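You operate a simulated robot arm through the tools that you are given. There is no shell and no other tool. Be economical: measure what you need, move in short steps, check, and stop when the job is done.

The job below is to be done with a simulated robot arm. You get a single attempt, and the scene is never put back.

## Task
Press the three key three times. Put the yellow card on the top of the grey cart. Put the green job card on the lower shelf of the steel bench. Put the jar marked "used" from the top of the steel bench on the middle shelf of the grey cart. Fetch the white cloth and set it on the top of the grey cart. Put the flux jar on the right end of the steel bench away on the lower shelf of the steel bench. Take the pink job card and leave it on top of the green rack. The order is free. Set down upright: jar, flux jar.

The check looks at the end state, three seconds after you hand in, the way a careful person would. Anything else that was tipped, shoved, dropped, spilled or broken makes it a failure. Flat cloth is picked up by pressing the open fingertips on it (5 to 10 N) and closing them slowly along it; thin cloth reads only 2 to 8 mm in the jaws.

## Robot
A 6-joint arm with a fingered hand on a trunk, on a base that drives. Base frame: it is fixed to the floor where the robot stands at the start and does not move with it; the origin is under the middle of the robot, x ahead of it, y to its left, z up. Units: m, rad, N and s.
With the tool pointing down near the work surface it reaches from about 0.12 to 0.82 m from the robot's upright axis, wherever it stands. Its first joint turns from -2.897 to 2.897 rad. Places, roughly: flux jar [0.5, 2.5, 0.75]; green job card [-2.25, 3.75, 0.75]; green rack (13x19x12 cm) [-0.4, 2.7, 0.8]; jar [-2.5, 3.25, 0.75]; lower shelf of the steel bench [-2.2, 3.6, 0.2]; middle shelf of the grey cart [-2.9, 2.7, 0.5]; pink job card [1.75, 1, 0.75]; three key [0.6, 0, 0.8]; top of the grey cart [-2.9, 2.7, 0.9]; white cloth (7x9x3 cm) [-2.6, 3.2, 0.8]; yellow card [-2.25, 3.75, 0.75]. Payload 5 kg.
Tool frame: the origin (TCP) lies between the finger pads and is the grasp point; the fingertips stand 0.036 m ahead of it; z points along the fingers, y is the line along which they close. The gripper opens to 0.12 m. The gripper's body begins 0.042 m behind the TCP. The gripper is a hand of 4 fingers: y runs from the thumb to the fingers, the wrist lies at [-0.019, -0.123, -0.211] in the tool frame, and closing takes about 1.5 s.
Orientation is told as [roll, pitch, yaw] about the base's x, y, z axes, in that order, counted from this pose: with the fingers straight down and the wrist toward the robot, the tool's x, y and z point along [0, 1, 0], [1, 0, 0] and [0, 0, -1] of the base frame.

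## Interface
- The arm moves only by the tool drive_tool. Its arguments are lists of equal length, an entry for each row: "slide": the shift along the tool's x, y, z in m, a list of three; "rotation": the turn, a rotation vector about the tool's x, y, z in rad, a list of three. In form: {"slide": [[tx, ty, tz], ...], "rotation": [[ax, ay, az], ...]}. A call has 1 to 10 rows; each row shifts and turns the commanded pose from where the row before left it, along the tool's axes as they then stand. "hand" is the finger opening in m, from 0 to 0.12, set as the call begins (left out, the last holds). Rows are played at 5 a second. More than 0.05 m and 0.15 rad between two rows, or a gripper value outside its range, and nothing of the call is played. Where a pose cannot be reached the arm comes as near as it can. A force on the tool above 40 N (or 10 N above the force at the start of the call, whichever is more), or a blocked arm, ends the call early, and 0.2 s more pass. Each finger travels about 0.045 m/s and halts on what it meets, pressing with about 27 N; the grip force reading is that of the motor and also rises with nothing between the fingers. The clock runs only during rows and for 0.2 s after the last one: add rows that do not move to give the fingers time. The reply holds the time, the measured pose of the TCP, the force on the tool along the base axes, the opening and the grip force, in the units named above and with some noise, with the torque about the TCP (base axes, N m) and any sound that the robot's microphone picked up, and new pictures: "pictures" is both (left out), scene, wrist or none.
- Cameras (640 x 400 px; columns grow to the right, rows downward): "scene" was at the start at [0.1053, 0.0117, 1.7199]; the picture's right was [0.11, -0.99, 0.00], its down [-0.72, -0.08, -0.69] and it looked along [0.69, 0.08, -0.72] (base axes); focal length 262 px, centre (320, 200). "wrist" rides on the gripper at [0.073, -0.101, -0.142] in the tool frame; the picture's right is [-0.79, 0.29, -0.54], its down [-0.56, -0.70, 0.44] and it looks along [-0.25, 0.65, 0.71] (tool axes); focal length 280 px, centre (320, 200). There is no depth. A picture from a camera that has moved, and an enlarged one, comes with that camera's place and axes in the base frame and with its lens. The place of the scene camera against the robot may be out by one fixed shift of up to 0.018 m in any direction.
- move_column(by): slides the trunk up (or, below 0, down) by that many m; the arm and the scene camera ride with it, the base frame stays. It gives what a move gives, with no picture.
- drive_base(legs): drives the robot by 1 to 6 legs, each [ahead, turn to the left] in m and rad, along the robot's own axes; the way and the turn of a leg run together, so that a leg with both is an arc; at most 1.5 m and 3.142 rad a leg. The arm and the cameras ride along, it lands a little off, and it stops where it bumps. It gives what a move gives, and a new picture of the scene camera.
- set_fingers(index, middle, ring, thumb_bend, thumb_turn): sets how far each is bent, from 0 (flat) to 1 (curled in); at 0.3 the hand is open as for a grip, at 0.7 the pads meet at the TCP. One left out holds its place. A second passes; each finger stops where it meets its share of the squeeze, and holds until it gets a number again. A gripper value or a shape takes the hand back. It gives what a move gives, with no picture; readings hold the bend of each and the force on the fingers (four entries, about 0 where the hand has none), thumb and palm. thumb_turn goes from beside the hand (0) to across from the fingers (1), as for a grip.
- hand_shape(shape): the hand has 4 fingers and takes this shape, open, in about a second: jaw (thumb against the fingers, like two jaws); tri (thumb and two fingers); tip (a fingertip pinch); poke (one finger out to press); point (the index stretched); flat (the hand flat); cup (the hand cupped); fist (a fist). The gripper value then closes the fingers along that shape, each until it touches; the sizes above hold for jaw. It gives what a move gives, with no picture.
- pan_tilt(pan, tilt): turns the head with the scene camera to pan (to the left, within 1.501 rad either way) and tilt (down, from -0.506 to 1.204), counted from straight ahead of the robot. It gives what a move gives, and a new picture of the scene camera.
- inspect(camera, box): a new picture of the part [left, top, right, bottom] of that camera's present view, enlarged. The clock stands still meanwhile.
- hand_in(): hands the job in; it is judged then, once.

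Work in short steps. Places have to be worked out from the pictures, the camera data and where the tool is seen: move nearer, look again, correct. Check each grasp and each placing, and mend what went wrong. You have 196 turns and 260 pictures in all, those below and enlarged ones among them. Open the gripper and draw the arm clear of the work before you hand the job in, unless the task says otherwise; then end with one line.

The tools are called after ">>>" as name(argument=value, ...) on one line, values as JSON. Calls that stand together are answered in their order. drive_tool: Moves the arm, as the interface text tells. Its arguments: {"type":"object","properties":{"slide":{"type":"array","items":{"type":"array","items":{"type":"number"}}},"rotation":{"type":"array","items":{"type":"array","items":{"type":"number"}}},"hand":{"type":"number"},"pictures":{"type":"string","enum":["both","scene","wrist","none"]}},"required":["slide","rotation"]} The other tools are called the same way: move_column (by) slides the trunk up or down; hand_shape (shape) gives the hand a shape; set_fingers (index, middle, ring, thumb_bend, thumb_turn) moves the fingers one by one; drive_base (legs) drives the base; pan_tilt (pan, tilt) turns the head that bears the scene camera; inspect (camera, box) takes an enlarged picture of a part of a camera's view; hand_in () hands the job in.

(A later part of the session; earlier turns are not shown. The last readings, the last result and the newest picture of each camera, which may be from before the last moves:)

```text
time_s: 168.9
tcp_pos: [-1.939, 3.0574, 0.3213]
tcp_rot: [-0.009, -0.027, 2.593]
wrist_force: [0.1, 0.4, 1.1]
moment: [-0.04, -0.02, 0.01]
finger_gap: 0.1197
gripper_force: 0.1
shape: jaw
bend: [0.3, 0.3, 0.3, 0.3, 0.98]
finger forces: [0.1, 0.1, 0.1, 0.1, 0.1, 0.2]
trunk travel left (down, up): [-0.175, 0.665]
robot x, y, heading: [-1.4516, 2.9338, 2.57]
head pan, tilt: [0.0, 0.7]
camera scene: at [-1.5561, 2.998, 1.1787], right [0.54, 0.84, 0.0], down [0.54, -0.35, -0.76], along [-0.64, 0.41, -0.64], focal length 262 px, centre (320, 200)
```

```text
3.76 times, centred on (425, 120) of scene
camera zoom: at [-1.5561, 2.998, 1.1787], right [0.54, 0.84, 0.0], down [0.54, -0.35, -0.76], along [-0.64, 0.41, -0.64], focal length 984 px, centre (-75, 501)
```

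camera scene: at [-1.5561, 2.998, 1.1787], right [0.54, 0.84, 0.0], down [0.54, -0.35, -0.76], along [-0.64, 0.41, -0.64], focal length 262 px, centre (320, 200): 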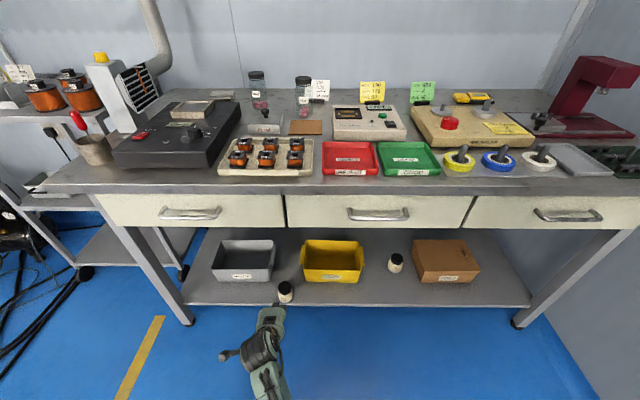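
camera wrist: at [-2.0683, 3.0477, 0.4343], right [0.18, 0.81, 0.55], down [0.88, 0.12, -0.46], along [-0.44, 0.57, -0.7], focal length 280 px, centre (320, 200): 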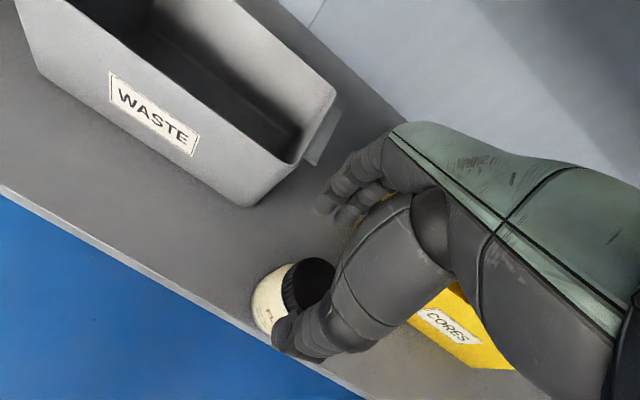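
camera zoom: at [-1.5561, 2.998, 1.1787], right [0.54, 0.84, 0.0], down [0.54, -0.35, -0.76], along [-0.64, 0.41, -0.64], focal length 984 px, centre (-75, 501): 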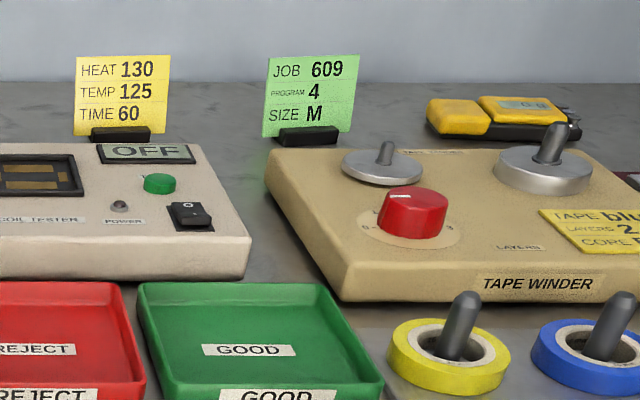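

"USED" is the right-hand jar; the yellow card is the standing HEAT card; green is JOB 609. I raise the column again, then shift the base right and closer to the bench.

>>> move_column(by=0.4)

>>> move_column(by=0.26)

>>> drive_base(legs=[[0, -0.73], [0.36, 0], [0, 0.75]])

```text
time_s: 172.7
tcp_pos: [-1.9381, 3.0577, 0.721]
tcp_rot: [-0.007, -0.026, 2.596]
wrist_force: [0.9, 0.2, -0.2]
moment: [-0.02, 0.0, -0.03]
finger_gap: 0.1196
gripper_force: 0.0
shape: jaw
bend: [0.3, 0.3, 0.3, 0.3, 0.98]
finger forces: [0.1, 0.0, 0.1, 0.0, 0.0, 0.0]
trunk travel left (down, up): [-0.575, 0.265]
robot x, y, heading: [-1.4558, 2.9352, 2.57]
head pan, tilt: [0.0, 0.7]
```

```text
time_s: 175.4
tcp_pos: [-1.9394, 3.0583, 0.9804]
tcp_rot: [-0.007, -0.025, 2.595]
wrist_force: [-0.5, 0.5, -0.1]
moment: [0.02, -0.01, 0.01]
finger_gap: 0.1197
gripper_force: 0.1
shape: jaw
bend: [0.3, 0.3, 0.3, 0.3, 0.98]
finger forces: [0.1, 0.0, 0.1, 0.1, 0.0, 0.0]
trunk travel left (down, up): [-0.835, 0.005]
robot x, y, heading: [-1.4538, 2.9319, 2.567]
head pan, tilt: [0.0, 0.7]
```

```text
time_s: 182.5
tcp_pos: [-2.0326, 3.3951, 0.98]
tcp_rot: [-0.006, -0.025, 2.608]
wrist_force: [-0.9, 0.3, 0.6]
moment: [-0.01, -0.01, -0.04]
finger_gap: 0.1199
gripper_force: 0.0
shape: jaw
bend: [0.3, 0.3, 0.3, 0.3, 0.98]
finger forces: [0.0, 0.0, 0.0, 0.1, 0.1, 0.0]
trunk travel left (down, up): [-0.835, 0.005]
robot x, y, heading: [-1.549, 3.278, 2.589]
head pan, tilt: [0.0, 0.7]
camera scene: at [-1.6493, 3.3413, 1.8387], right [0.53, 0.85, 0.0], down [0.55, -0.34, -0.76], along [-0.65, 0.4, -0.64], focal length 262 px, centre (320, 200)
```

scene: 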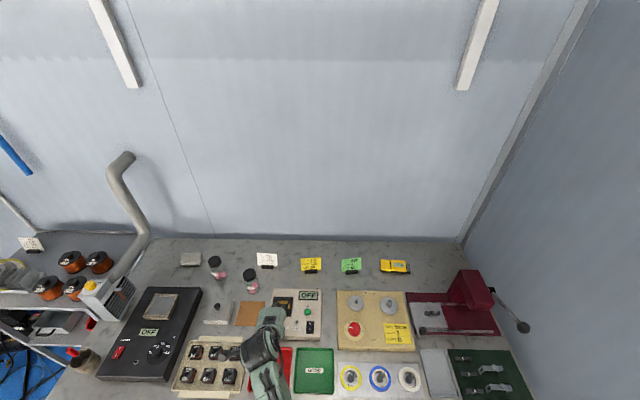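

Robot is 0.36 m from the bench edge; cards are at n≈−3.90, so I need to be nearer. I drive ahead 5 cm and re-measure the cards with a zoom.

>>> drive_base(legs=[[0.05, 0]])

>>> inspect(camera="scene", box=[230, 240, 430, 360])

```text
time_s: 183.4
tcp_pos: [-2.0728, 3.4194, 0.9822]
tcp_rot: [-0.007, -0.028, 2.606]
wrist_force: [0.8, 0.2, 0.0]
moment: [0.04, 0.03, 0.0]
finger_gap: 0.1198
gripper_force: 0.0
shape: jaw
bend: [0.3, 0.3, 0.3, 0.3, 0.98]
finger forces: [0.1, 0.0, 0.0, 0.0, 0.0, 0.0]
trunk travel left (down, up): [-0.835, 0.005]
robot x, y, heading: [-1.59, 3.3061, 2.584]
head pan, tilt: [0.0, 0.7]
camera scene: at [-1.6879, 3.3653, 1.839], right [0.53, 0.85, 0.0], down [0.55, -0.34, -0.77], along [-0.65, 0.4, -0.64], focal length 262 px, centre (320, 200)
```

scene: 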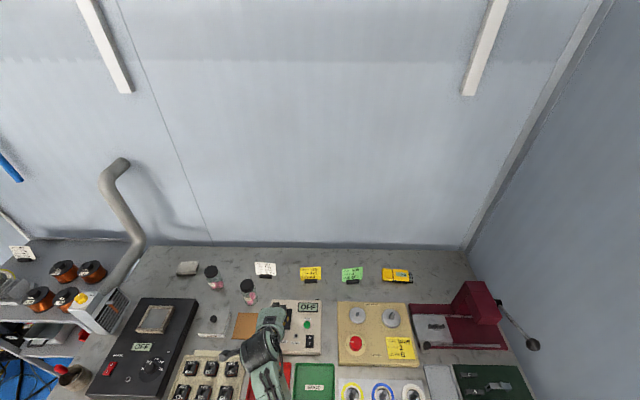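

```text
3.20 times, centred on (330, 300) of scene
camera zoom: at [-1.6879, 3.3653, 1.839], right [0.53, 0.85, 0.0], down [0.55, -0.34, -0.77], along [-0.65, 0.4, -0.64], focal length 837 px, centre (288, -120)
```

zoom: 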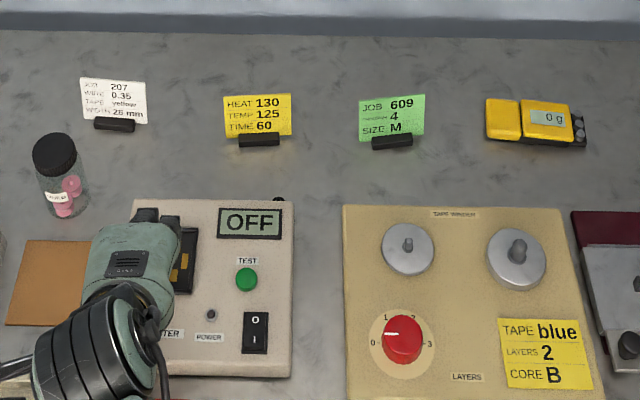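

Green's foot is at about (−2.191, 3.854), turned about 0.27 rad; yellow at about 0.22. I swing the open hand over toward the green card and look with the wrist camera.

>>> drive_tool(slide=[[0, 0, 0], [0, 0, 0], [-0.043, 0.021, 0], [-0.043, 0.021, 0], [-0.043, 0.021, 0], [-0.043, 0.021, 0], [-0.043, 0.021, 0], [-0.043, 0.021, 0], [-0.043, 0.021, 0], [-0.043, 0.021, 0]], rotation=[[0, 0, -0.12], [0, 0, -0.13], [0, 0, 0], [0, 0, 0], [0, 0, 0], [0, 0, 0], [0, 0, 0], [0, 0, 0], [0, 0, 0], [0, 0, 0]], hand=0.07, pictures="wrist")

```text
time_s: 185.6
tcp_pos: [-2.1401, 3.8031, 0.9901]
tcp_rot: [-0.009, -0.019, 2.858]
wrist_force: [0.0, -0.6, -0.4]
moment: [-0.02, 0.02, 0.01]
finger_gap: 0.0703
gripper_force: 0.1
shape: jaw
bend: [0.73, 0.42, 0.39, 0.66, 1.0]
finger forces: [0.0, 0.0, 0.1, 0.1, 0.0, 0.1]
trunk travel left (down, up): [-0.835, 0.005]
robot x, y, heading: [-1.5922, 3.3065, 2.584]
head pan, tilt: [0.0, 0.7]
camera wrist: at [-2.0608, 3.702, 1.128], right [-0.05, 0.83, 0.56], down [0.82, 0.35, -0.45], along [-0.57, 0.44, -0.7], focal length 280 px, centre (320, 200)
```

wrist: 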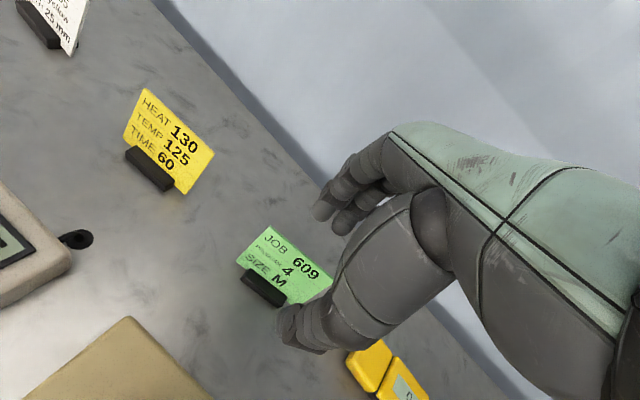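

Wrist view puts the green foot at (−2.177, 3.845). I move over it and descend to z≈0.88, then check.

>>> drive_tool(slide=[[-0.015, 0.034, 0.01], [-0.015, 0.033, 0.02], [0, 0, 0.04], [0, 0, 0.04], [0, 0, 0]], rotation=[[0, 0, 0.03], [0, 0, 0], [0, 0, 0], [0, 0, 0], [0, 0, 0]], pictures="wrist")

```text
time_s: 186.8
tcp_pos: [-2.1708, 3.8453, 0.9129]
tcp_rot: [-0.012, -0.023, 2.827]
wrist_force: [0.3, 0.0, -0.3]
moment: [-0.01, 0.02, 0.01]
finger_gap: 0.0701
gripper_force: 0.1
shape: jaw
bend: [0.74, 0.42, 0.39, 0.66, 1.0]
finger forces: [0.0, 0.0, 0.0, 0.0, 0.0, 0.1]
out of reach, approached as far as the arm can: row 3, 4
trunk travel left (down, up): [-0.835, 0.005]
robot x, y, heading: [-1.5874, 3.305, 2.587]
head pan, tilt: [0.0, 0.7]
camera wrist: at [-2.0954, 3.7422, 1.0522], right [-0.02, 0.83, 0.56], down [0.83, 0.33, -0.45], along [-0.56, 0.45, -0.7], focal length 280 px, centre (320, 200)
```

wrist: 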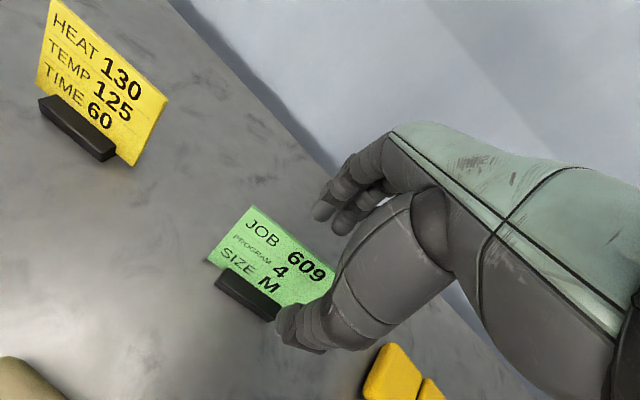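

The arm runs short at this column height. I raise the tool slightly, lower the column 0.1 m, then extend forward.

>>> drive_tool(slide=[[0, 0, -0.04], [0, 0, -0.04], [0, 0, 0]], rotation=[[0, 0, 0], [0, 0, 0], [0, 0, 0]], pictures="none")

>>> move_column(by=-0.1)

>>> drive_tool(slide=[[0.002, 0.026, 0], [0, 0, 0]], rotation=[[0, 0, 0], [0, 0, 0]], pictures="wrist")

```text
time_s: 187.6
tcp_pos: [-2.1939, 3.8685, 0.9699]
tcp_rot: [-0.01, -0.022, 2.828]
wrist_force: [0.5, -0.7, -0.9]
moment: [-0.03, 0.0, 0.0]
finger_gap: 0.0702
gripper_force: 0.1
shape: jaw
bend: [0.74, 0.42, 0.39, 0.66, 1.0]
finger forces: [0.0, 0.0, 0.1, 0.0, 0.1, 0.0]
out of reach, approached as far as the arm can: row 1, 2
trunk travel left (down, up): [-0.835, 0.005]
robot x, y, heading: [-1.5906, 3.3074, 2.59]
head pan, tilt: [0.0, 0.7]
```

```text
time_s: 189.0
tcp_pos: [-2.1941, 3.8686, 0.872]
tcp_rot: [-0.013, -0.024, 2.829]
wrist_force: [-0.4, 0.1, 10.1]
moment: [-0.18, -0.47, -0.02]
finger_gap: 0.0699
gripper_force: 0.1
shape: jaw
bend: [0.74, 0.42, 0.39, 0.66, 1.0]
finger forces: [0.0, 0.0, 0.0, 0.0, 10.1, 0.0]
trunk travel left (down, up): [-0.735, 0.105]
robot x, y, heading: [-1.5867, 3.3049, 2.586]
head pan, tilt: [0.0, 0.7]
```

```text
time_s: 189.6
tcp_pos: [-2.2036, 3.8677, 0.8735]
tcp_rot: [-0.013, -0.022, 2.829]
wrist_force: [-0.2, -0.5, -0.5]
moment: [0.0, -0.03, 0.02]
finger_gap: 0.0703
gripper_force: 0.2
shape: jaw
bend: [0.74, 0.42, 0.39, 0.66, 1.0]
finger forces: [0.0, 0.1, 0.0, 0.0, 0.0, 0.1]
out of reach, approached as far as the arm can: row 1
trunk travel left (down, up): [-0.735, 0.105]
robot x, y, heading: [-1.5918, 3.3058, 2.586]
head pan, tilt: [0.0, 0.7]
camera wrist: at [-2.1268, 3.7651, 1.0133], right [-0.02, 0.83, 0.56], down [0.83, 0.32, -0.45], along [-0.56, 0.45, -0.7], focal length 280 px, centre (320, 200)
```

wrist: 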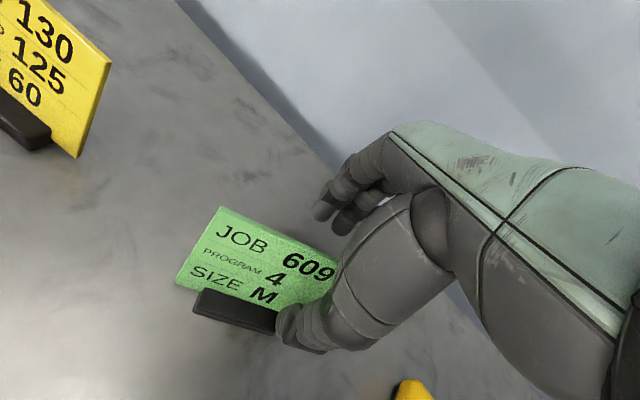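

The thumb brushed the card, turning it by about 0.1 rad; it still stands. I raise 3 cm, correct position (−0.013 in y, +0.018 in x) and yaw, and look again.

>>> drive_tool(slide=[[0, 0, -0.03], [0.018, -0.013, 0], [0, 0, 0], [0, 0, 0]], rotation=[[0, 0, 0], [0, 0, -0.1], [0, 0, 0], [0, 0, 0]], pictures="wrist")

```text
time_s: 190.6
tcp_pos: [-2.2084, 3.8606, 0.8923]
tcp_rot: [-0.015, -0.021, 2.928]
wrist_force: [0.1, 1.0, 0.3]
moment: [0.0, 0.0, -0.04]
finger_gap: 0.0703
gripper_force: 0.0
shape: jaw
bend: [0.74, 0.42, 0.39, 0.66, 1.0]
finger forces: [0.1, 0.0, 0.0, 0.1, 0.0, 0.0]
out of reach, approached as far as the arm can: row 1, 2
trunk travel left (down, up): [-0.735, 0.105]
robot x, y, heading: [-1.5895, 3.3057, 2.582]
head pan, tilt: [0.0, 0.7]
camera wrist: at [-2.1229, 3.7673, 1.0321], right [-0.11, 0.82, 0.56], down [0.79, 0.41, -0.45], along [-0.6, 0.4, -0.7], focal length 280 px, centre (320, 200)
```

wrist: 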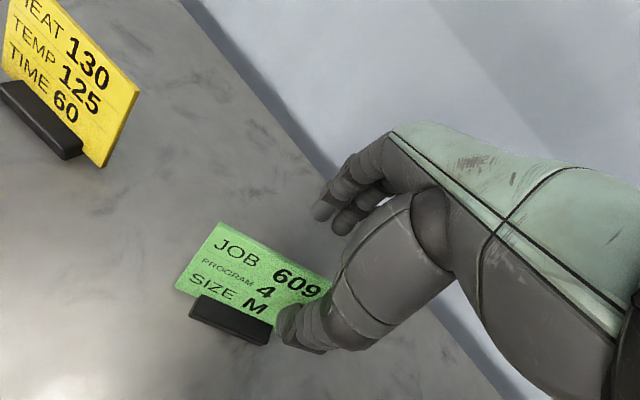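

Apply the remaining correction and re-read the pose.

>>> drive_tool(slide=[[0.011, -0.018, 0], [0, 0, 0], [0, 0, 0]], rotation=[[0, 0, 0], [0, 0, 0], [0, 0, 0]], pictures="none")

>>> inspect(camera="wrist", box=[150, 180, 400, 380])

```text
time_s: 191.4
tcp_pos: [-2.205, 3.8594, 0.8843]
tcp_rot: [-0.012, -0.021, 2.929]
wrist_force: [-0.2, 0.9, 0.1]
moment: [0.02, 0.02, 0.03]
finger_gap: 0.0703
gripper_force: 0.0
shape: jaw
bend: [0.74, 0.42, 0.39, 0.66, 1.0]
finger forces: [0.1, 0.0, 0.1, 0.0, 0.1, 0.0]
out of reach, approached as far as the arm can: row 1
trunk travel left (down, up): [-0.735, 0.105]
robot x, y, heading: [-1.5868, 3.3086, 2.583]
head pan, tilt: [0.0, 0.7]
```

```text
2.00 times, centred on (275, 280) of wrist
camera zoom: at [-2.1194, 3.7642, 1.0234], right [-0.11, 0.82, 0.56], down [0.79, 0.41, -0.45], along [-0.6, 0.4, -0.7], focal length 561 px, centre (410, 40)
```

zoom: 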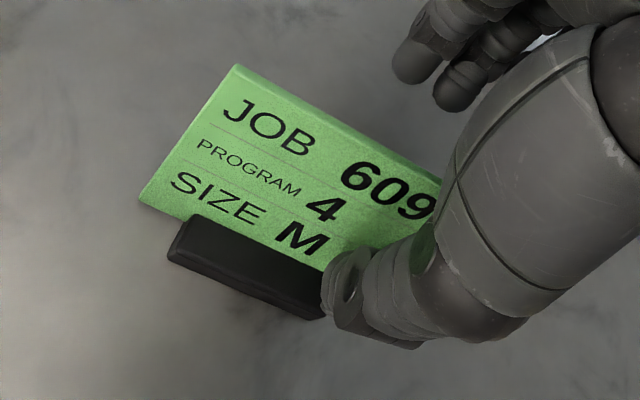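

The command is lingering beyond reach; I pull back 4 cm so the command becomes reachable, and also drop the column to gain reach while raising the tool.

>>> drive_tool(slide=[[0, -0.04, -0.01], [0, -0.01, -0.03], [0, 0, -0.03], [0, 0, 0]], rotation=[[0, 0, 0], [0, 0, 0], [0, 0, 0], [0, 0, 0]], pictures="none")

>>> move_column(by=-0.08)

```text
time_s: 192.4
tcp_pos: [-2.1891, 3.8962, 0.921]
tcp_rot: [-0.013, -0.021, 2.929]
wrist_force: [-0.2, 0.0, -0.3]
moment: [0.0, -0.02, -0.02]
finger_gap: 0.0701
gripper_force: 0.0
shape: jaw
bend: [0.74, 0.42, 0.39, 0.66, 1.0]
finger forces: [0.0, 0.0, 0.0, 0.0, 0.0, 0.0]
out of reach, approached as far as the arm can: row 1, 2, 3
trunk travel left (down, up): [-0.735, 0.105]
robot x, y, heading: [-1.5901, 3.3066, 2.59]
head pan, tilt: [0.0, 0.7]
```

```text
time_s: 193.4
tcp_pos: [-2.1964, 3.8998, 0.858]
tcp_rot: [-0.021, -0.04, 2.927]
wrist_force: [1.2, -3.6, 18.7]
moment: [-0.5, -1.09, -0.12]
finger_gap: 0.0729
gripper_force: 0.1
shape: jaw
bend: [0.74, 0.42, 0.39, 0.64, 0.99]
finger forces: [0.0, 0.0, 0.1, 0.0, 18.9, 0.0]
trunk travel left (down, up): [-0.66, 0.18]
robot x, y, heading: [-1.5894, 3.3022, 2.589]
head pan, tilt: [0.0, 0.7]
stopped: the force on the tool passed its limit at 45 N (the readings are from after the stop); the commanded pose is now the measured one
```

The thumb met the card again (stop at 45 N). I raise the column straight back up and look at the card.

>>> move_column(by=0.1)

>>> inspect(camera="wrist", box=[0, 0, 640, 400])

```text
time_s: 194.7
tcp_pos: [-2.1948, 3.9, 0.9541]
tcp_rot: [-0.021, -0.034, 2.927]
wrist_force: [0.2, 0.0, -0.2]
moment: [0.01, 0.0, -0.02]
finger_gap: 0.0702
gripper_force: 0.0
shape: jaw
bend: [0.74, 0.42, 0.39, 0.66, 1.0]
finger forces: [0.1, 0.1, 0.0, 0.0, 0.0, 0.1]
trunk travel left (down, up): [-0.76, 0.08]
robot x, y, heading: [-1.5921, 3.2997, 2.587]
head pan, tilt: [0.0, 0.7]
```

```text
1.00 times, centred on (320, 200) of wrist (not enlarged: the box is as wide or as high as the picture)
camera zoom: at [-2.1083, 3.8039, 1.0919], right [-0.1, 0.82, 0.57], down [0.79, 0.41, -0.46], along [-0.6, 0.4, -0.69], focal length 280 px, centre (320, 200)
```

zoom: 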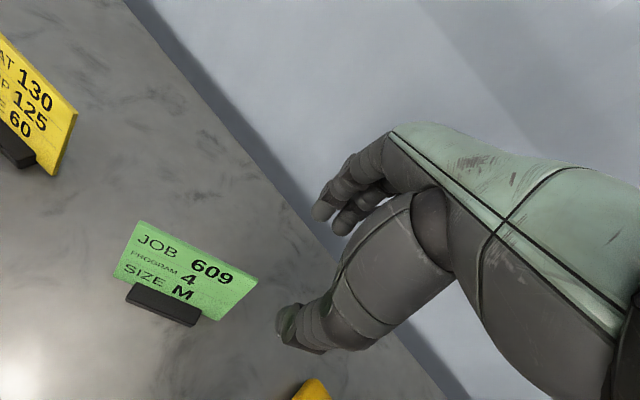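

The card still stands. Reach is the limit, so I'll shift the base about 0.2 m to the right to face the card straight. First I retract and raise the arm.

>>> drive_tool(slide=[[0, -0.04, -0.02], [0, -0.045, -0.02], [0, -0.045, -0.01], [0, -0.045, 0], [0, -0.045, 0], [0, -0.045, 0], [0, 0, 0]], rotation=[[0, 0, 0], [0, 0, 0], [0, 0, 0], [0, 0, 0], [0, 0, 0], [0, 0, 0], [0, 0, 0]], pictures="none")

>>> move_column(by=0.07)

>>> drive_base(legs=[[-0.25, 0], [0, -0.7], [0.31, 0], [0, 0.7], [0.03, 0]])

>>> inspect(camera="scene", box=[150, 240, 400, 360])

```text
time_s: 196.3
tcp_pos: [-2.0084, 3.9783, 0.9208]
tcp_rot: [-0.017, -0.034, 2.928]
wrist_force: [0.4, 0.2, 0.5]
moment: [-0.01, 0.01, 0.0]
finger_gap: 0.07
gripper_force: 0.1
shape: jaw
bend: [0.74, 0.42, 0.39, 0.66, 1.0]
finger forces: [0.0, 0.0, 0.0, 0.0, 0.1, 0.0]
out of reach, approached as far as the arm can: row 1, 2, 3, 4, 5, 6
trunk travel left (down, up): [-0.76, 0.08]
robot x, y, heading: [-1.5894, 3.3039, 2.585]
head pan, tilt: [0.0, 0.7]
```

```text
time_s: 197.4
tcp_pos: [-2.0091, 3.981, 0.9902]
tcp_rot: [-0.017, -0.032, 2.929]
wrist_force: [-0.1, -0.9, 0.2]
moment: [-0.03, 0.02, -0.04]
finger_gap: 0.0702
gripper_force: 0.0
shape: jaw
bend: [0.74, 0.42, 0.39, 0.66, 1.0]
finger forces: [0.0, 0.0, 0.1, 0.1, 0.0, 0.1]
trunk travel left (down, up): [-0.83, 0.01]
robot x, y, heading: [-1.5893, 3.3054, 2.586]
head pan, tilt: [0.0, 0.7]
```

```text
time_s: 201.1
tcp_pos: [-1.3683, 3.9614, 0.9879]
tcp_rot: [0.0, -0.03, 2.369]
wrist_force: [-3.4, -8.1, 5.8]
moment: [0.68, -0.05, 0.34]
finger_gap: 0.0702
gripper_force: 0.1
shape: jaw
bend: [0.74, 0.41, 0.39, 0.66, 1.0]
finger forces: [0.0, 0.0, 8.6, 0.0, 0.0, 0.0]
trunk travel left (down, up): [-0.83, 0.01]
robot x, y, heading: [-1.381, 3.1775, 2.001]
head pan, tilt: [0.0, 0.7]
stopped in leg 2: the force on the tool passed its limit at 52 N (the readings are from after the stop); the commanded pose is now the measured one
camera scene: at [-1.4333, 3.2789, 1.8336], right [0.91, 0.42, 0.0], down [0.27, -0.58, -0.77], along [-0.32, 0.7, -0.64], focal length 262 px, centre (320, 200)
```

scene: 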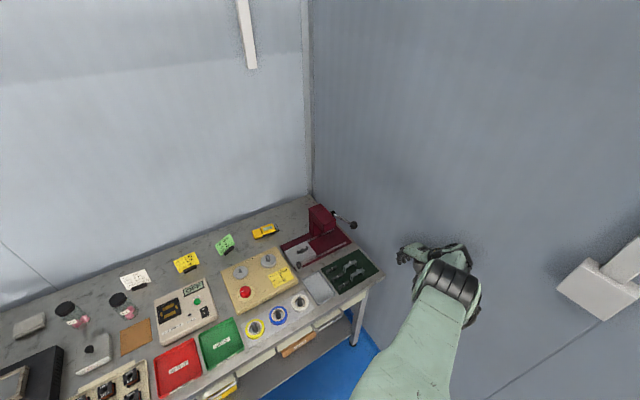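

```text
2.56 times, centred on (275, 300) of scene
camera zoom: at [-1.4333, 3.2789, 1.8336], right [0.91, 0.42, 0.0], down [0.27, -0.58, -0.77], along [-0.32, 0.7, -0.64], focal length 669 px, centre (435, -56)
```

zoom: 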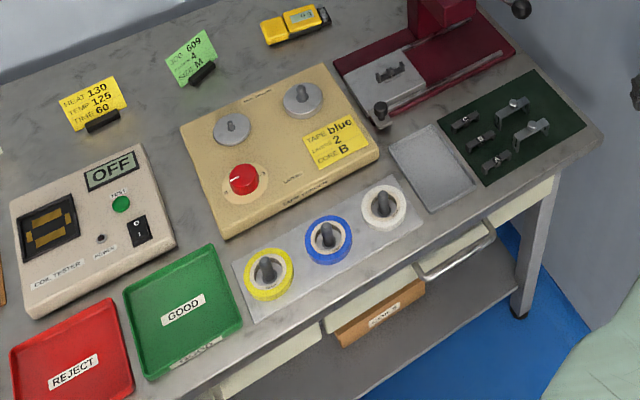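

The arm had drifted out to the right and touched the side wall while turning; objects on the bench look untouched. I turn back left and recentre the arm.

>>> drive_base(legs=[[0, 0.35]])

>>> drive_tool(slide=[[0, -0.04, 0], [0, -0.04, 0], [0, -0.04, 0], [0.02, -0.04, 0], [0.03, -0.04, 0], [0.03, -0.03, 0], [0, 0, 0]], rotation=[[0, 0, 0], [0, 0, 0], [0, 0, 0], [0, 0, 0], [0, 0, 0], [0, 0, 0], [0, 0, 0]], pictures="none")

```text
time_s: 202.8
tcp_pos: [-1.639, 3.9204, 0.9861]
tcp_rot: [0.001, -0.03, 2.718]
wrist_force: [0.3, -0.8, 0.8]
moment: [-0.04, 0.03, -0.01]
finger_gap: 0.0702
gripper_force: 0.0
shape: jaw
bend: [0.74, 0.42, 0.39, 0.66, 1.0]
finger forces: [0.1, 0.1, 0.0, 0.0, 0.1, 0.1]
trunk travel left (down, up): [-0.83, 0.01]
robot x, y, heading: [-1.3792, 3.175, 2.351]
head pan, tilt: [0.0, 0.7]
camera scene: at [-1.4647, 3.2597, 1.8334], right [0.71, 0.7, 0.0], down [0.45, -0.46, -0.76], along [-0.54, 0.54, -0.64], focal length 262 px, centre (320, 200)
```

scene: 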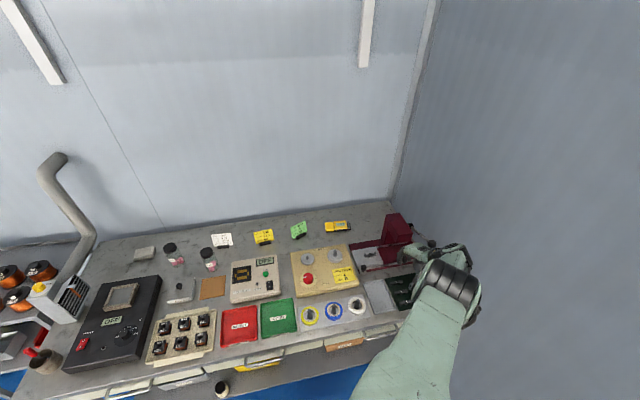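

```text
time_s: 204.4
tcp_pos: [-1.4524, 3.8683, 0.9118]
tcp_rot: [0.0, -0.029, 2.72]
wrist_force: [-0.2, 0.0, -0.3]
moment: [-0.02, -0.04, 0.02]
finger_gap: 0.0699
gripper_force: 0.1
shape: jaw
bend: [0.74, 0.42, 0.39, 0.66, 1.0]
finger forces: [0.0, 0.1, 0.0, 0.1, 0.0, 0.1]
out of reach, approached as far as the arm can: row 1, 2, 3, 4, 5, 6
trunk travel left (down, up): [-0.83, 0.01]
robot x, y, heading: [-1.3819, 3.1689, 2.354]
head pan, tilt: [0.0, 0.7]
```

The arm is still stretched awkwardly. I try lifting it and swinging it back in front of the robot along an arc.

>>> drive_tool(slide=[[0, 0, -0.03], [0, 0, -0.03], [0, 0, -0.03], [0, 0, 0]], rotation=[[0, 0, 0], [0, 0, 0], [0, 0, 0], [0, 0, 0]], pictures="scene")

```text
time_s: 205.4
tcp_pos: [-1.4424, 3.906, 0.9748]
tcp_rot: [0.001, -0.029, 2.717]
wrist_force: [-0.1, 0.2, 0.8]
moment: [0.02, -0.03, 0.04]
finger_gap: 0.0702
gripper_force: 0.1
shape: jaw
bend: [0.74, 0.42, 0.39, 0.66, 1.0]
finger forces: [0.0, 0.0, 0.0, 0.0, 0.0, 0.0]
out of reach, approached as far as the arm can: row 1, 2, 3
trunk travel left (down, up): [-0.83, 0.01]
robot x, y, heading: [-1.3774, 3.1763, 2.35]
head pan, tilt: [0.0, 0.7]
camera scene: at [-1.4648, 3.2593, 1.8334], right [0.71, 0.7, 0.0], down [0.45, -0.46, -0.76], along [-0.54, 0.54, -0.64], focal length 262 px, centre (320, 200)
```

scene: 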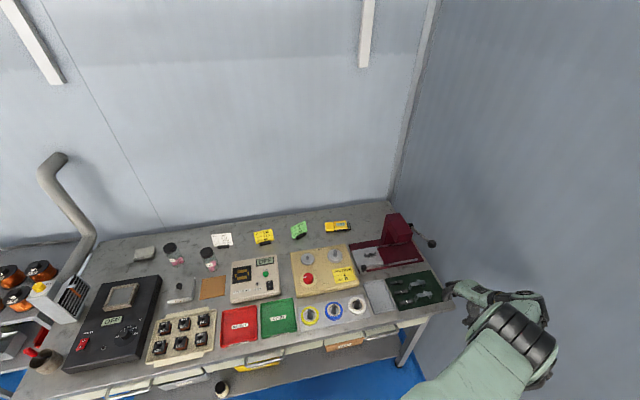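

The arm seems to be at a wrist-branch limit that forces it sideways. I test turning the tool yaw both ways in free space to free it.

>>> drive_tool(slide=[[0, 0, 0], [0, 0, 0], [0, 0, 0], [0, 0, 0]], rotation=[[0, 0, -0.15], [0, 0, -0.15], [0, 0, -0.15], [0, 0, 0]], pictures="none")

>>> drive_tool(slide=[[0, -0.04, 0], [0, -0.04, 0], [0, 0, 0]], rotation=[[0, 0, 0], [0, 0, 0], [0, 0, 0]], pictures="none")

```text
time_s: 206.4
tcp_pos: [-1.4297, 3.855, 0.9849]
tcp_rot: [-0.011, -0.028, -3.113]
wrist_force: [0.4, 1.2, -0.2]
moment: [0.04, 0.01, -0.01]
finger_gap: 0.0703
gripper_force: 0.1
shape: jaw
bend: [0.74, 0.42, 0.39, 0.66, 1.0]
finger forces: [0.0, 0.1, 0.0, 0.0, 0.0, 0.1]
out of reach, approached as far as the arm can: row 1, 2, 3
trunk travel left (down, up): [-0.83, 0.01]
robot x, y, heading: [-1.3784, 3.1788, 2.352]
head pan, tilt: [0.0, 0.7]
```

```text
time_s: 207.2
tcp_pos: [-1.3511, 3.8377, 0.9874]
tcp_rot: [-0.012, -0.025, -3.116]
wrist_force: [-0.6, 0.2, 0.0]
moment: [-0.02, -0.04, -0.01]
finger_gap: 0.07
gripper_force: 0.1
shape: jaw
bend: [0.74, 0.42, 0.39, 0.66, 1.0]
finger forces: [0.1, 0.0, 0.0, 0.0, 0.1, 0.0]
out of reach, approached as far as the arm can: row 1, 2
trunk travel left (down, up): [-0.83, 0.01]
robot x, y, heading: [-1.3817, 3.176, 2.355]
head pan, tilt: [0.0, 0.7]
```

Pulling inward does fold the arm slowly (stretched-arm singularity). I keep commanding inward (tool +x points to the robot now).

>>> drive_tool(slide=[[0.045, 0, 0], [0.045, 0, 0], [0.045, 0, 0], [0.045, 0, 0], [0.045, 0, 0], [0.0, 0, 0], [0, 0, 0]], rotation=[[0, 0, 0], [0, 0, 0], [0, 0, 0], [0, 0, 0], [0, 0, 0], [0, 0, 0], [0, 0, 0]], pictures="none")

```text
time_s: 208.8
tcp_pos: [-1.353, 3.6173, 0.9742]
tcp_rot: [-0.015, -0.026, -3.117]
wrist_force: [0.3, 0.3, -0.5]
moment: [-0.02, -0.02, 0.03]
finger_gap: 0.0701
gripper_force: 0.1
shape: jaw
bend: [0.74, 0.42, 0.39, 0.66, 1.0]
finger forces: [0.0, 0.1, 0.0, 0.1, 0.0, 0.0]
out of reach, approached as far as the arm can: row 5
trunk travel left (down, up): [-0.83, 0.01]
robot x, y, heading: [-1.3811, 3.1727, 2.352]
head pan, tilt: [0.0, 0.7]
```

The arm is folded again. I bring it round to the front with a yaw near 2.6.

>>> drive_tool(slide=[[0, 0.045, 0], [0, 0.045, 0], [0, 0.045, 0], [0, 0.045, 0], [0, 0.045, 0], [0, 0.02, 0], [0, 0, 0]], rotation=[[0, 0, 0.12], [0, 0, 0.12], [0, 0, 0.12], [0, 0, 0.12], [0, 0, 0.12], [0, 0, 0], [0, 0, 0]], pictures="none")

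>>> drive_base(legs=[[0, -0.5], [0.24, 0], [0, 0.75]])

```text
time_s: 210.4
tcp_pos: [-1.584, 3.6756, 0.983]
tcp_rot: [0.003, -0.029, 2.566]
wrist_force: [0.0, 0.3, 0.0]
moment: [-0.02, 0.04, 0.02]
finger_gap: 0.0702
gripper_force: 0.1
shape: jaw
bend: [0.74, 0.42, 0.39, 0.66, 1.0]
finger forces: [0.0, 0.0, 0.1, 0.0, 0.1, 0.0]
trunk travel left (down, up): [-0.83, 0.01]
robot x, y, heading: [-1.3753, 3.1758, 2.35]
head pan, tilt: [0.0, 0.7]
```

```text
time_s: 216.3
tcp_pos: [-1.7758, 3.8386, 0.983]
tcp_rot: [0.002, -0.031, 2.831]
wrist_force: [-0.3, 1.3, -1.0]
moment: [0.02, 0.01, 0.02]
finger_gap: 0.0702
gripper_force: 0.2
shape: jaw
bend: [0.74, 0.42, 0.39, 0.66, 1.0]
finger forces: [0.1, 0.0, 0.1, 0.0, 0.0, 0.1]
trunk travel left (down, up): [-0.83, 0.01]
robot x, y, heading: [-1.4453, 3.41, 2.615]
head pan, tilt: [0.0, 0.7]
camera scene: at [-1.5522, 3.4692, 1.8334], right [0.5, 0.87, 0.0], down [0.56, -0.32, -0.76], along [-0.66, 0.38, -0.64], focal length 262 px, centre (320, 200)
```

scene: 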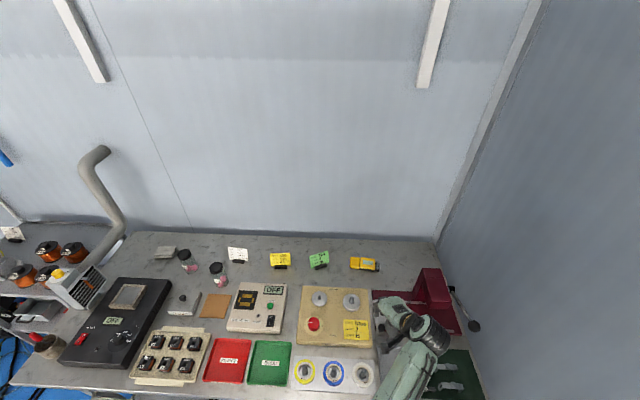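

I move the hand left away from the press, then advance 7 cm and look with the wrist camera.

>>> drive_tool(slide=[[0.04, 0, 0], [0.04, 0, 0], [0.04, 0, 0], [0, 0, 0]], rotation=[[0, 0, 0], [0, 0, 0], [0, 0, 0], [0, 0, 0]], pictures="none")

>>> drive_base(legs=[[0.07, 0]])

>>> drive_tool(slide=[[0, 0.045, 0], [0, 0.045, 0], [0, 0.045, 0], [0, 0.045, 0], [0, 0, 0]], rotation=[[0, 0, 0], [0, 0, 0], [0, 0, 0], [0, 0, 0], [0, 0, 0]], pictures="wrist")

```text
time_s: 217.3
tcp_pos: [-1.8121, 3.7267, 0.982]
tcp_rot: [0.004, -0.03, 2.829]
wrist_force: [0.5, 0.0, -0.2]
moment: [-0.03, -0.02, 0.03]
finger_gap: 0.0702
gripper_force: 0.0
shape: jaw
bend: [0.74, 0.42, 0.39, 0.66, 1.0]
finger forces: [0.1, 0.0, 0.1, 0.1, 0.1, 0.1]
trunk travel left (down, up): [-0.83, 0.01]
robot x, y, heading: [-1.4482, 3.4127, 2.62]
head pan, tilt: [0.0, 0.7]
```

```text
time_s: 218.3
tcp_pos: [-1.8716, 3.7617, 0.9828]
tcp_rot: [0.002, -0.028, 2.829]
wrist_force: [0.1, 0.2, 0.3]
moment: [0.02, -0.01, -0.03]
finger_gap: 0.07
gripper_force: 0.0
shape: jaw
bend: [0.74, 0.42, 0.39, 0.66, 1.0]
finger forces: [0.1, 0.1, 0.1, 0.0, 0.0, 0.0]
trunk travel left (down, up): [-0.83, 0.01]
robot x, y, heading: [-1.5082, 3.4458, 2.617]
head pan, tilt: [0.0, 0.7]
camera scene: at [-1.6114, 3.5032, 1.8335], right [0.5, 0.86, 0.0], down [0.56, -0.32, -0.77], along [-0.66, 0.38, -0.64], focal length 262 px, centre (320, 200)
```

scene: 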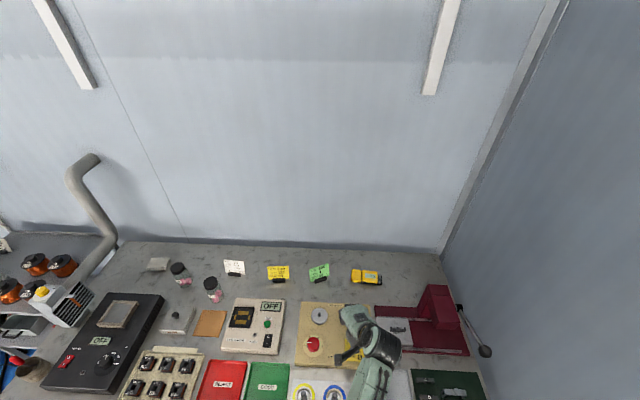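

```text
time_s: 219.5
tcp_pos: [-2.0412, 3.8162, 0.9888]
tcp_rot: [0.004, -0.029, 2.828]
wrist_force: [0.3, -0.6, 0.6]
moment: [0.03, 0.01, -0.02]
finger_gap: 0.0701
gripper_force: 0.1
shape: jaw
bend: [0.74, 0.42, 0.39, 0.66, 1.0]
finger forces: [0.0, 0.0, 0.1, 0.1, 0.1, 0.0]
trunk travel left (down, up): [-0.83, 0.01]
robot x, y, heading: [-1.5072, 3.4417, 2.615]
head pan, tilt: [0.0, 0.7]
camera wrist: at [-1.9638, 3.716, 1.1281], right [-0.02, 0.84, 0.55], down [0.83, 0.32, -0.47], along [-0.56, 0.44, -0.7], focal length 280 px, centre (320, 200)
```

wrist: 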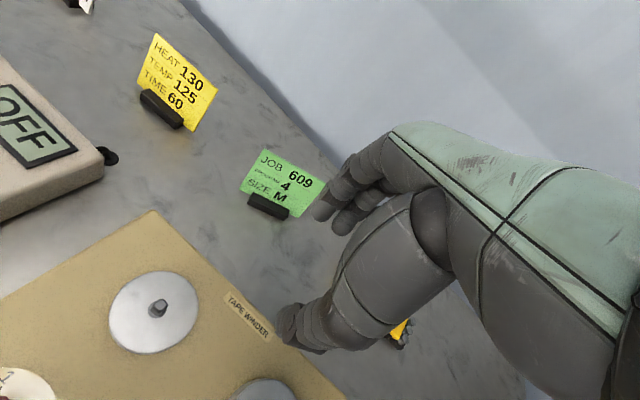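

I found why reach was poor: the shoulder is about 0.5 m above the wrist with the column up. Lowering the column gives far more reach. I raise the tool 0.2 m, then lower the column 0.2 m, twice.

>>> drive_tool(slide=[[0, 0, -0.045], [0, 0, -0.045], [0, 0, -0.045], [0, 0, -0.045], [0, 0, 0]], rotation=[[0, 0, 0], [0, 0, 0], [0, 0, 0], [0, 0, 0], [0, 0, 0]], pictures="none")

>>> move_column(by=-0.18)

>>> drive_tool(slide=[[0, 0, -0.045], [0, 0, -0.045], [0, 0, -0.045], [0, 0, -0.045], [0, 0, 0]], rotation=[[0, 0, 0], [0, 0, 0], [0, 0, 0], [0, 0, 0], [0, 0, 0]], pictures="none")

```text
time_s: 220.7
tcp_pos: [-2.0347, 3.8198, 1.1675]
tcp_rot: [0.003, -0.029, 2.828]
wrist_force: [-0.2, 0.4, 0.4]
moment: [-0.01, 0.0, 0.0]
finger_gap: 0.07
gripper_force: 0.1
shape: jaw
bend: [0.74, 0.42, 0.39, 0.66, 1.0]
finger forces: [0.0, 0.0, 0.1, 0.0, 0.0, 0.0]
trunk travel left (down, up): [-0.83, 0.01]
robot x, y, heading: [-1.5049, 3.4393, 2.612]
head pan, tilt: [0.0, 0.7]
```

```text
time_s: 222.7
tcp_pos: [-2.0343, 3.8185, 0.9894]
tcp_rot: [0.003, -0.03, 2.829]
wrist_force: [0.4, 0.0, 0.1]
moment: [0.02, -0.02, -0.02]
finger_gap: 0.0702
gripper_force: 0.1
shape: jaw
bend: [0.74, 0.42, 0.39, 0.66, 1.0]
finger forces: [0.0, 0.1, 0.0, 0.0, 0.0, 0.1]
trunk travel left (down, up): [-0.65, 0.19]
robot x, y, heading: [-1.5094, 3.4418, 2.617]
head pan, tilt: [0.0, 0.7]
```

```text
time_s: 223.9
tcp_pos: [-2.0454, 3.8307, 1.1459]
tcp_rot: [0.004, -0.033, 2.83]
wrist_force: [0.2, 0.4, -0.9]
moment: [-0.02, -0.01, 0.02]
finger_gap: 0.0702
gripper_force: 0.0
shape: jaw
bend: [0.74, 0.42, 0.39, 0.66, 1.0]
finger forces: [0.0, 0.1, 0.0, 0.1, 0.0, 0.1]
out of reach, approached as far as the arm can: row 4
trunk travel left (down, up): [-0.65, 0.19]
robot x, y, heading: [-1.5111, 3.4413, 2.615]
head pan, tilt: [0.0, 0.7]
```

Good. One more column drop, then align yaw with the card and approach.

>>> move_column(by=-0.15)

>>> drive_tool(slide=[[0, 0, 0], [0, 0, 0], [0, 0.04, 0], [0, 0.04, 0], [0, 0.04, 0.02], [0, 0, 0.03], [0, 0, 0]], rotation=[[0, 0, -0.11], [0, 0, -0.11], [0, 0, 0], [0, 0, 0], [0, 0, 0], [0, 0, 0], [0, 0, 0]], pictures="wrist")

```text
time_s: 225.7
tcp_pos: [-2.0438, 3.8287, 1.0092]
tcp_rot: [-0.003, -0.048, 2.829]
wrist_force: [0.9, -0.6, 0.3]
moment: [-0.02, 0.0, 0.0]
finger_gap: 0.0701
gripper_force: 0.1
shape: jaw
bend: [0.74, 0.42, 0.39, 0.66, 1.0]
finger forces: [0.1, 0.0, 0.1, 0.0, 0.0, 0.0]
trunk travel left (down, up): [-0.5, 0.34]
robot x, y, heading: [-1.508, 3.443, 2.615]
head pan, tilt: [0.0, 0.7]
```

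```text
time_s: 227.3
tcp_pos: [-2.1713, 3.8456, 0.9503]
tcp_rot: [-0.004, -0.032, 3.049]
wrist_force: [-0.1, 0.6, -0.2]
moment: [0.0, 0.01, 0.04]
finger_gap: 0.0699
gripper_force: 0.1
shape: jaw
bend: [0.74, 0.42, 0.39, 0.66, 1.0]
finger forces: [0.0, 0.0, 0.1, 0.1, 0.1, 0.0]
out of reach, approached as far as the arm can: row 2
trunk travel left (down, up): [-0.5, 0.34]
robot x, y, heading: [-1.5095, 3.4391, 2.615]
head pan, tilt: [0.0, 0.7]
camera wrist: at [-2.0737, 3.7627, 1.0876], right [-0.2, 0.81, 0.55], down [0.73, 0.5, -0.46], along [-0.65, 0.32, -0.69], focal length 280 px, centre (320, 200)
```

wrist: 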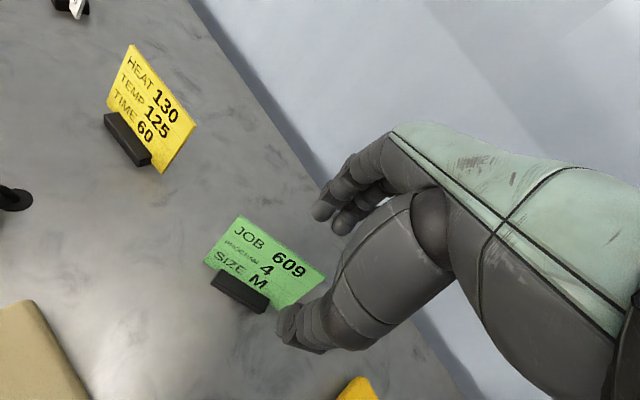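

Bench top is about 0.775 here; foot at (−2.186, 3.840), yaw 3.03. I go over the card and descend partway.

>>> drive_tool(slide=[[0.007, 0.034, 0], [0, 0, 0.03], [0, 0, 0.025], [0, 0, 0]], rotation=[[0, 0, 0], [0, 0, 0], [0, 0, 0], [0, 0, 0]], pictures="wrist")

```text
time_s: 228.3
tcp_pos: [-2.2061, 3.8406, 0.8934]
tcp_rot: [-0.004, -0.032, 3.049]
wrist_force: [-0.5, 0.3, -0.2]
moment: [0.02, 0.03, 0.04]
finger_gap: 0.0703
gripper_force: 0.1
shape: jaw
bend: [0.74, 0.42, 0.39, 0.66, 1.0]
finger forces: [0.0, 0.0, 0.1, 0.0, 0.0, 0.0]
trunk travel left (down, up): [-0.5, 0.34]
robot x, y, heading: [-1.5059, 3.4415, 2.617]
head pan, tilt: [0.0, 0.7]
camera wrist: at [-2.1074, 3.7581, 1.0324], right [-0.2, 0.81, 0.55], down [0.73, 0.5, -0.46], along [-0.65, 0.32, -0.69], focal length 280 px, centre (320, 200)
```

wrist: 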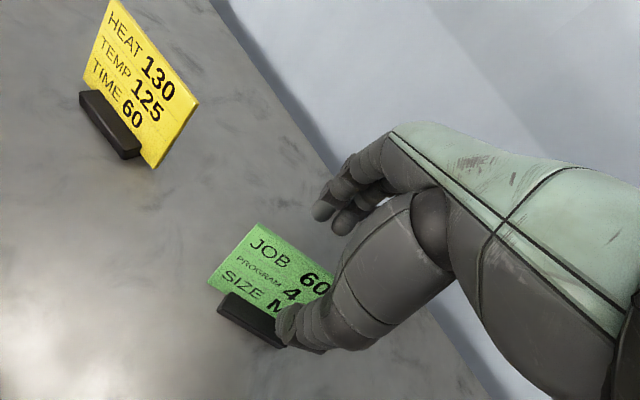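

Foot is at y≈−0.027 in the tool; I shift back 6 mm and descend the rest to z≈0.84.

>>> drive_tool(slide=[[0, -0.006, 0.01], [0, 0, 0.025], [0, 0, 0.015], [0, 0, 0]], rotation=[[0, 0, 0], [0, 0, 0], [0, 0, 0], [0, 0, 0]], pictures="wrist")

```text
time_s: 229.0
tcp_pos: [-2.2047, 3.8427, 0.8697]
tcp_rot: [-0.014, -0.057, 3.049]
wrist_force: [4.8, -3.1, 26.2]
moment: [-0.29, -1.44, -0.14]
finger_gap: 0.0722
gripper_force: 0.1
shape: jaw
bend: [0.74, 0.42, 0.39, 0.65, 0.99]
finger forces: [0.1, 0.0, 0.0, 0.0, 27.0, 0.0]
trunk travel left (down, up): [-0.5, 0.34]
robot x, y, heading: [-1.5092, 3.4458, 2.623]
head pan, tilt: [0.0, 0.7]
stopped in row 3: the force on the tool passed its limit at 47 N (the readings are from after the stop); the commanded pose is now the measured one
camera wrist: at [-2.1029, 3.7579, 1.004], right [-0.18, 0.8, 0.57], down [0.72, 0.5, -0.48], along [-0.67, 0.32, -0.67], focal length 280 px, centre (320, 200)
```

wrist: 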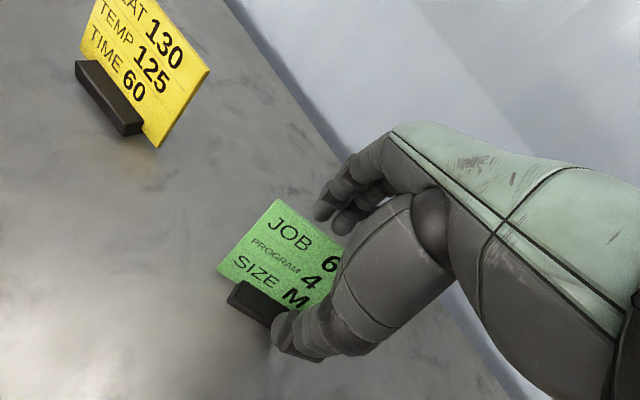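

Re-triangulating gives the bench here at ≈0.80 and the foot at (−2.174, 3.832, 0.81): the thumb was on the foot. I raise, shift back 11 mm, remove the small tilt, and descend to 0.86.

>>> drive_tool(slide=[[0, 0, -0.03], [0.006, -0.012, 0], [0, 0, 0.02], [0, 0, 0.017], [0, 0, 0]], rotation=[[0, 0, 0], [-0.045, 0, 0], [0, 0, 0], [0, 0, 0], [0, 0, 0]], pictures="wrist")

```text
time_s: 230.2
tcp_pos: [-2.2011, 3.8423, 0.8654]
tcp_rot: [-0.016, -0.105, 3.05]
wrist_force: [-0.2, 0.6, -0.1]
moment: [-0.03, 0.01, 0.0]
finger_gap: 0.0703
gripper_force: 0.1
shape: jaw
bend: [0.74, 0.42, 0.39, 0.66, 1.0]
finger forces: [0.0, 0.1, 0.0, 0.0, 0.0, 0.0]
trunk travel left (down, up): [-0.5, 0.34]
robot x, y, heading: [-1.5099, 3.4422, 2.619]
head pan, tilt: [0.0, 0.7]
camera wrist: at [-2.0933, 3.7569, 0.9955], right [-0.16, 0.8, 0.58], down [0.7, 0.51, -0.5], along [-0.7, 0.33, -0.64], focal length 280 px, centre (320, 200)
```

wrist: 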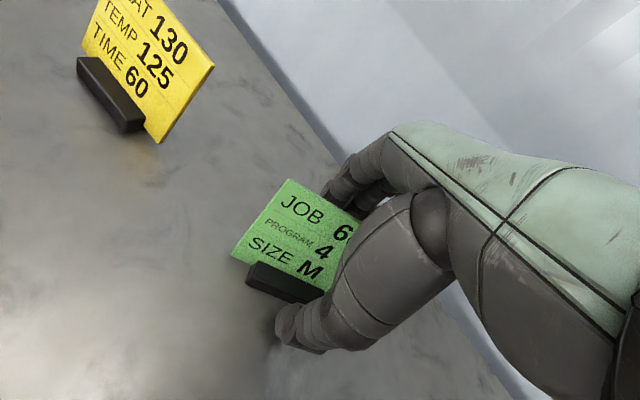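

Card is now between thumb and fingers. I undo the tilt (the other sign) and close.

>>> drive_tool(slide=[[0, 0, 0], [0, 0, 0], [0, 0, 0]], rotation=[[0.09, 0, 0], [0, 0, 0], [0, 0, 0]], pictures="none")

>>> drive_tool(slide=[[0, 0, 0], [0, 0, 0], [0, 0, 0], [0, 0, 0], [0, 0, 0], [0, 0, 0], [0, 0, 0]], rotation=[[0, 0, 0], [0, 0, 0], [0, 0, 0], [0, 0, 0], [0, 0, 0], [0, 0, 0], [0, 0, 0]], hand=0.0, pictures="wrist")

```text
time_s: 231.0
tcp_pos: [-2.192, 3.8362, 0.8577]
tcp_rot: [-0.012, -0.007, 3.05]
wrist_force: [-1.4, 1.1, 25.2]
moment: [-0.08, -0.35, 0.18]
finger_gap: 0.0656
gripper_force: 0.0
shape: jaw
bend: [0.74, 0.42, 0.39, 0.71, 1.0]
finger forces: [5.5, 1.5, 0.0, 0.1, 17.1, 0.0]
trunk travel left (down, up): [-0.5, 0.34]
robot x, y, heading: [-1.5079, 3.4442, 2.616]
head pan, tilt: [0.0, 0.7]
```

```text
time_s: 232.6
tcp_pos: [-2.192, 3.8348, 0.857]
tcp_rot: [-0.01, -0.006, 3.048]
wrist_force: [-3.9, 1.1, 17.6]
moment: [-0.12, 0.62, -0.05]
finger_gap: 0.0352
gripper_force: 26.9
shape: jaw
bend: [0.75, 0.53, 0.56, 0.78, 1.0]
finger forces: [29.3, 7.5, 0.1, 0.1, 19.2, 0.0]
trunk travel left (down, up): [-0.5, 0.34]
robot x, y, heading: [-1.5078, 3.4459, 2.62]
head pan, tilt: [0.0, 0.7]
camera wrist: at [-2.0982, 3.7519, 0.9977], right [-0.21, 0.81, 0.55], down [0.75, 0.5, -0.44], along [-0.63, 0.32, -0.71], focal length 280 px, centre (320, 200)
```

wrist: 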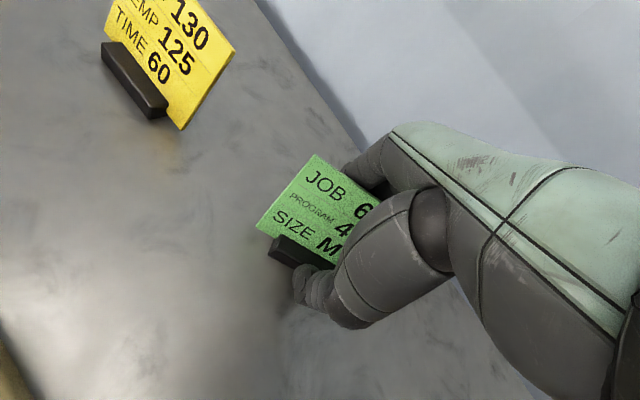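

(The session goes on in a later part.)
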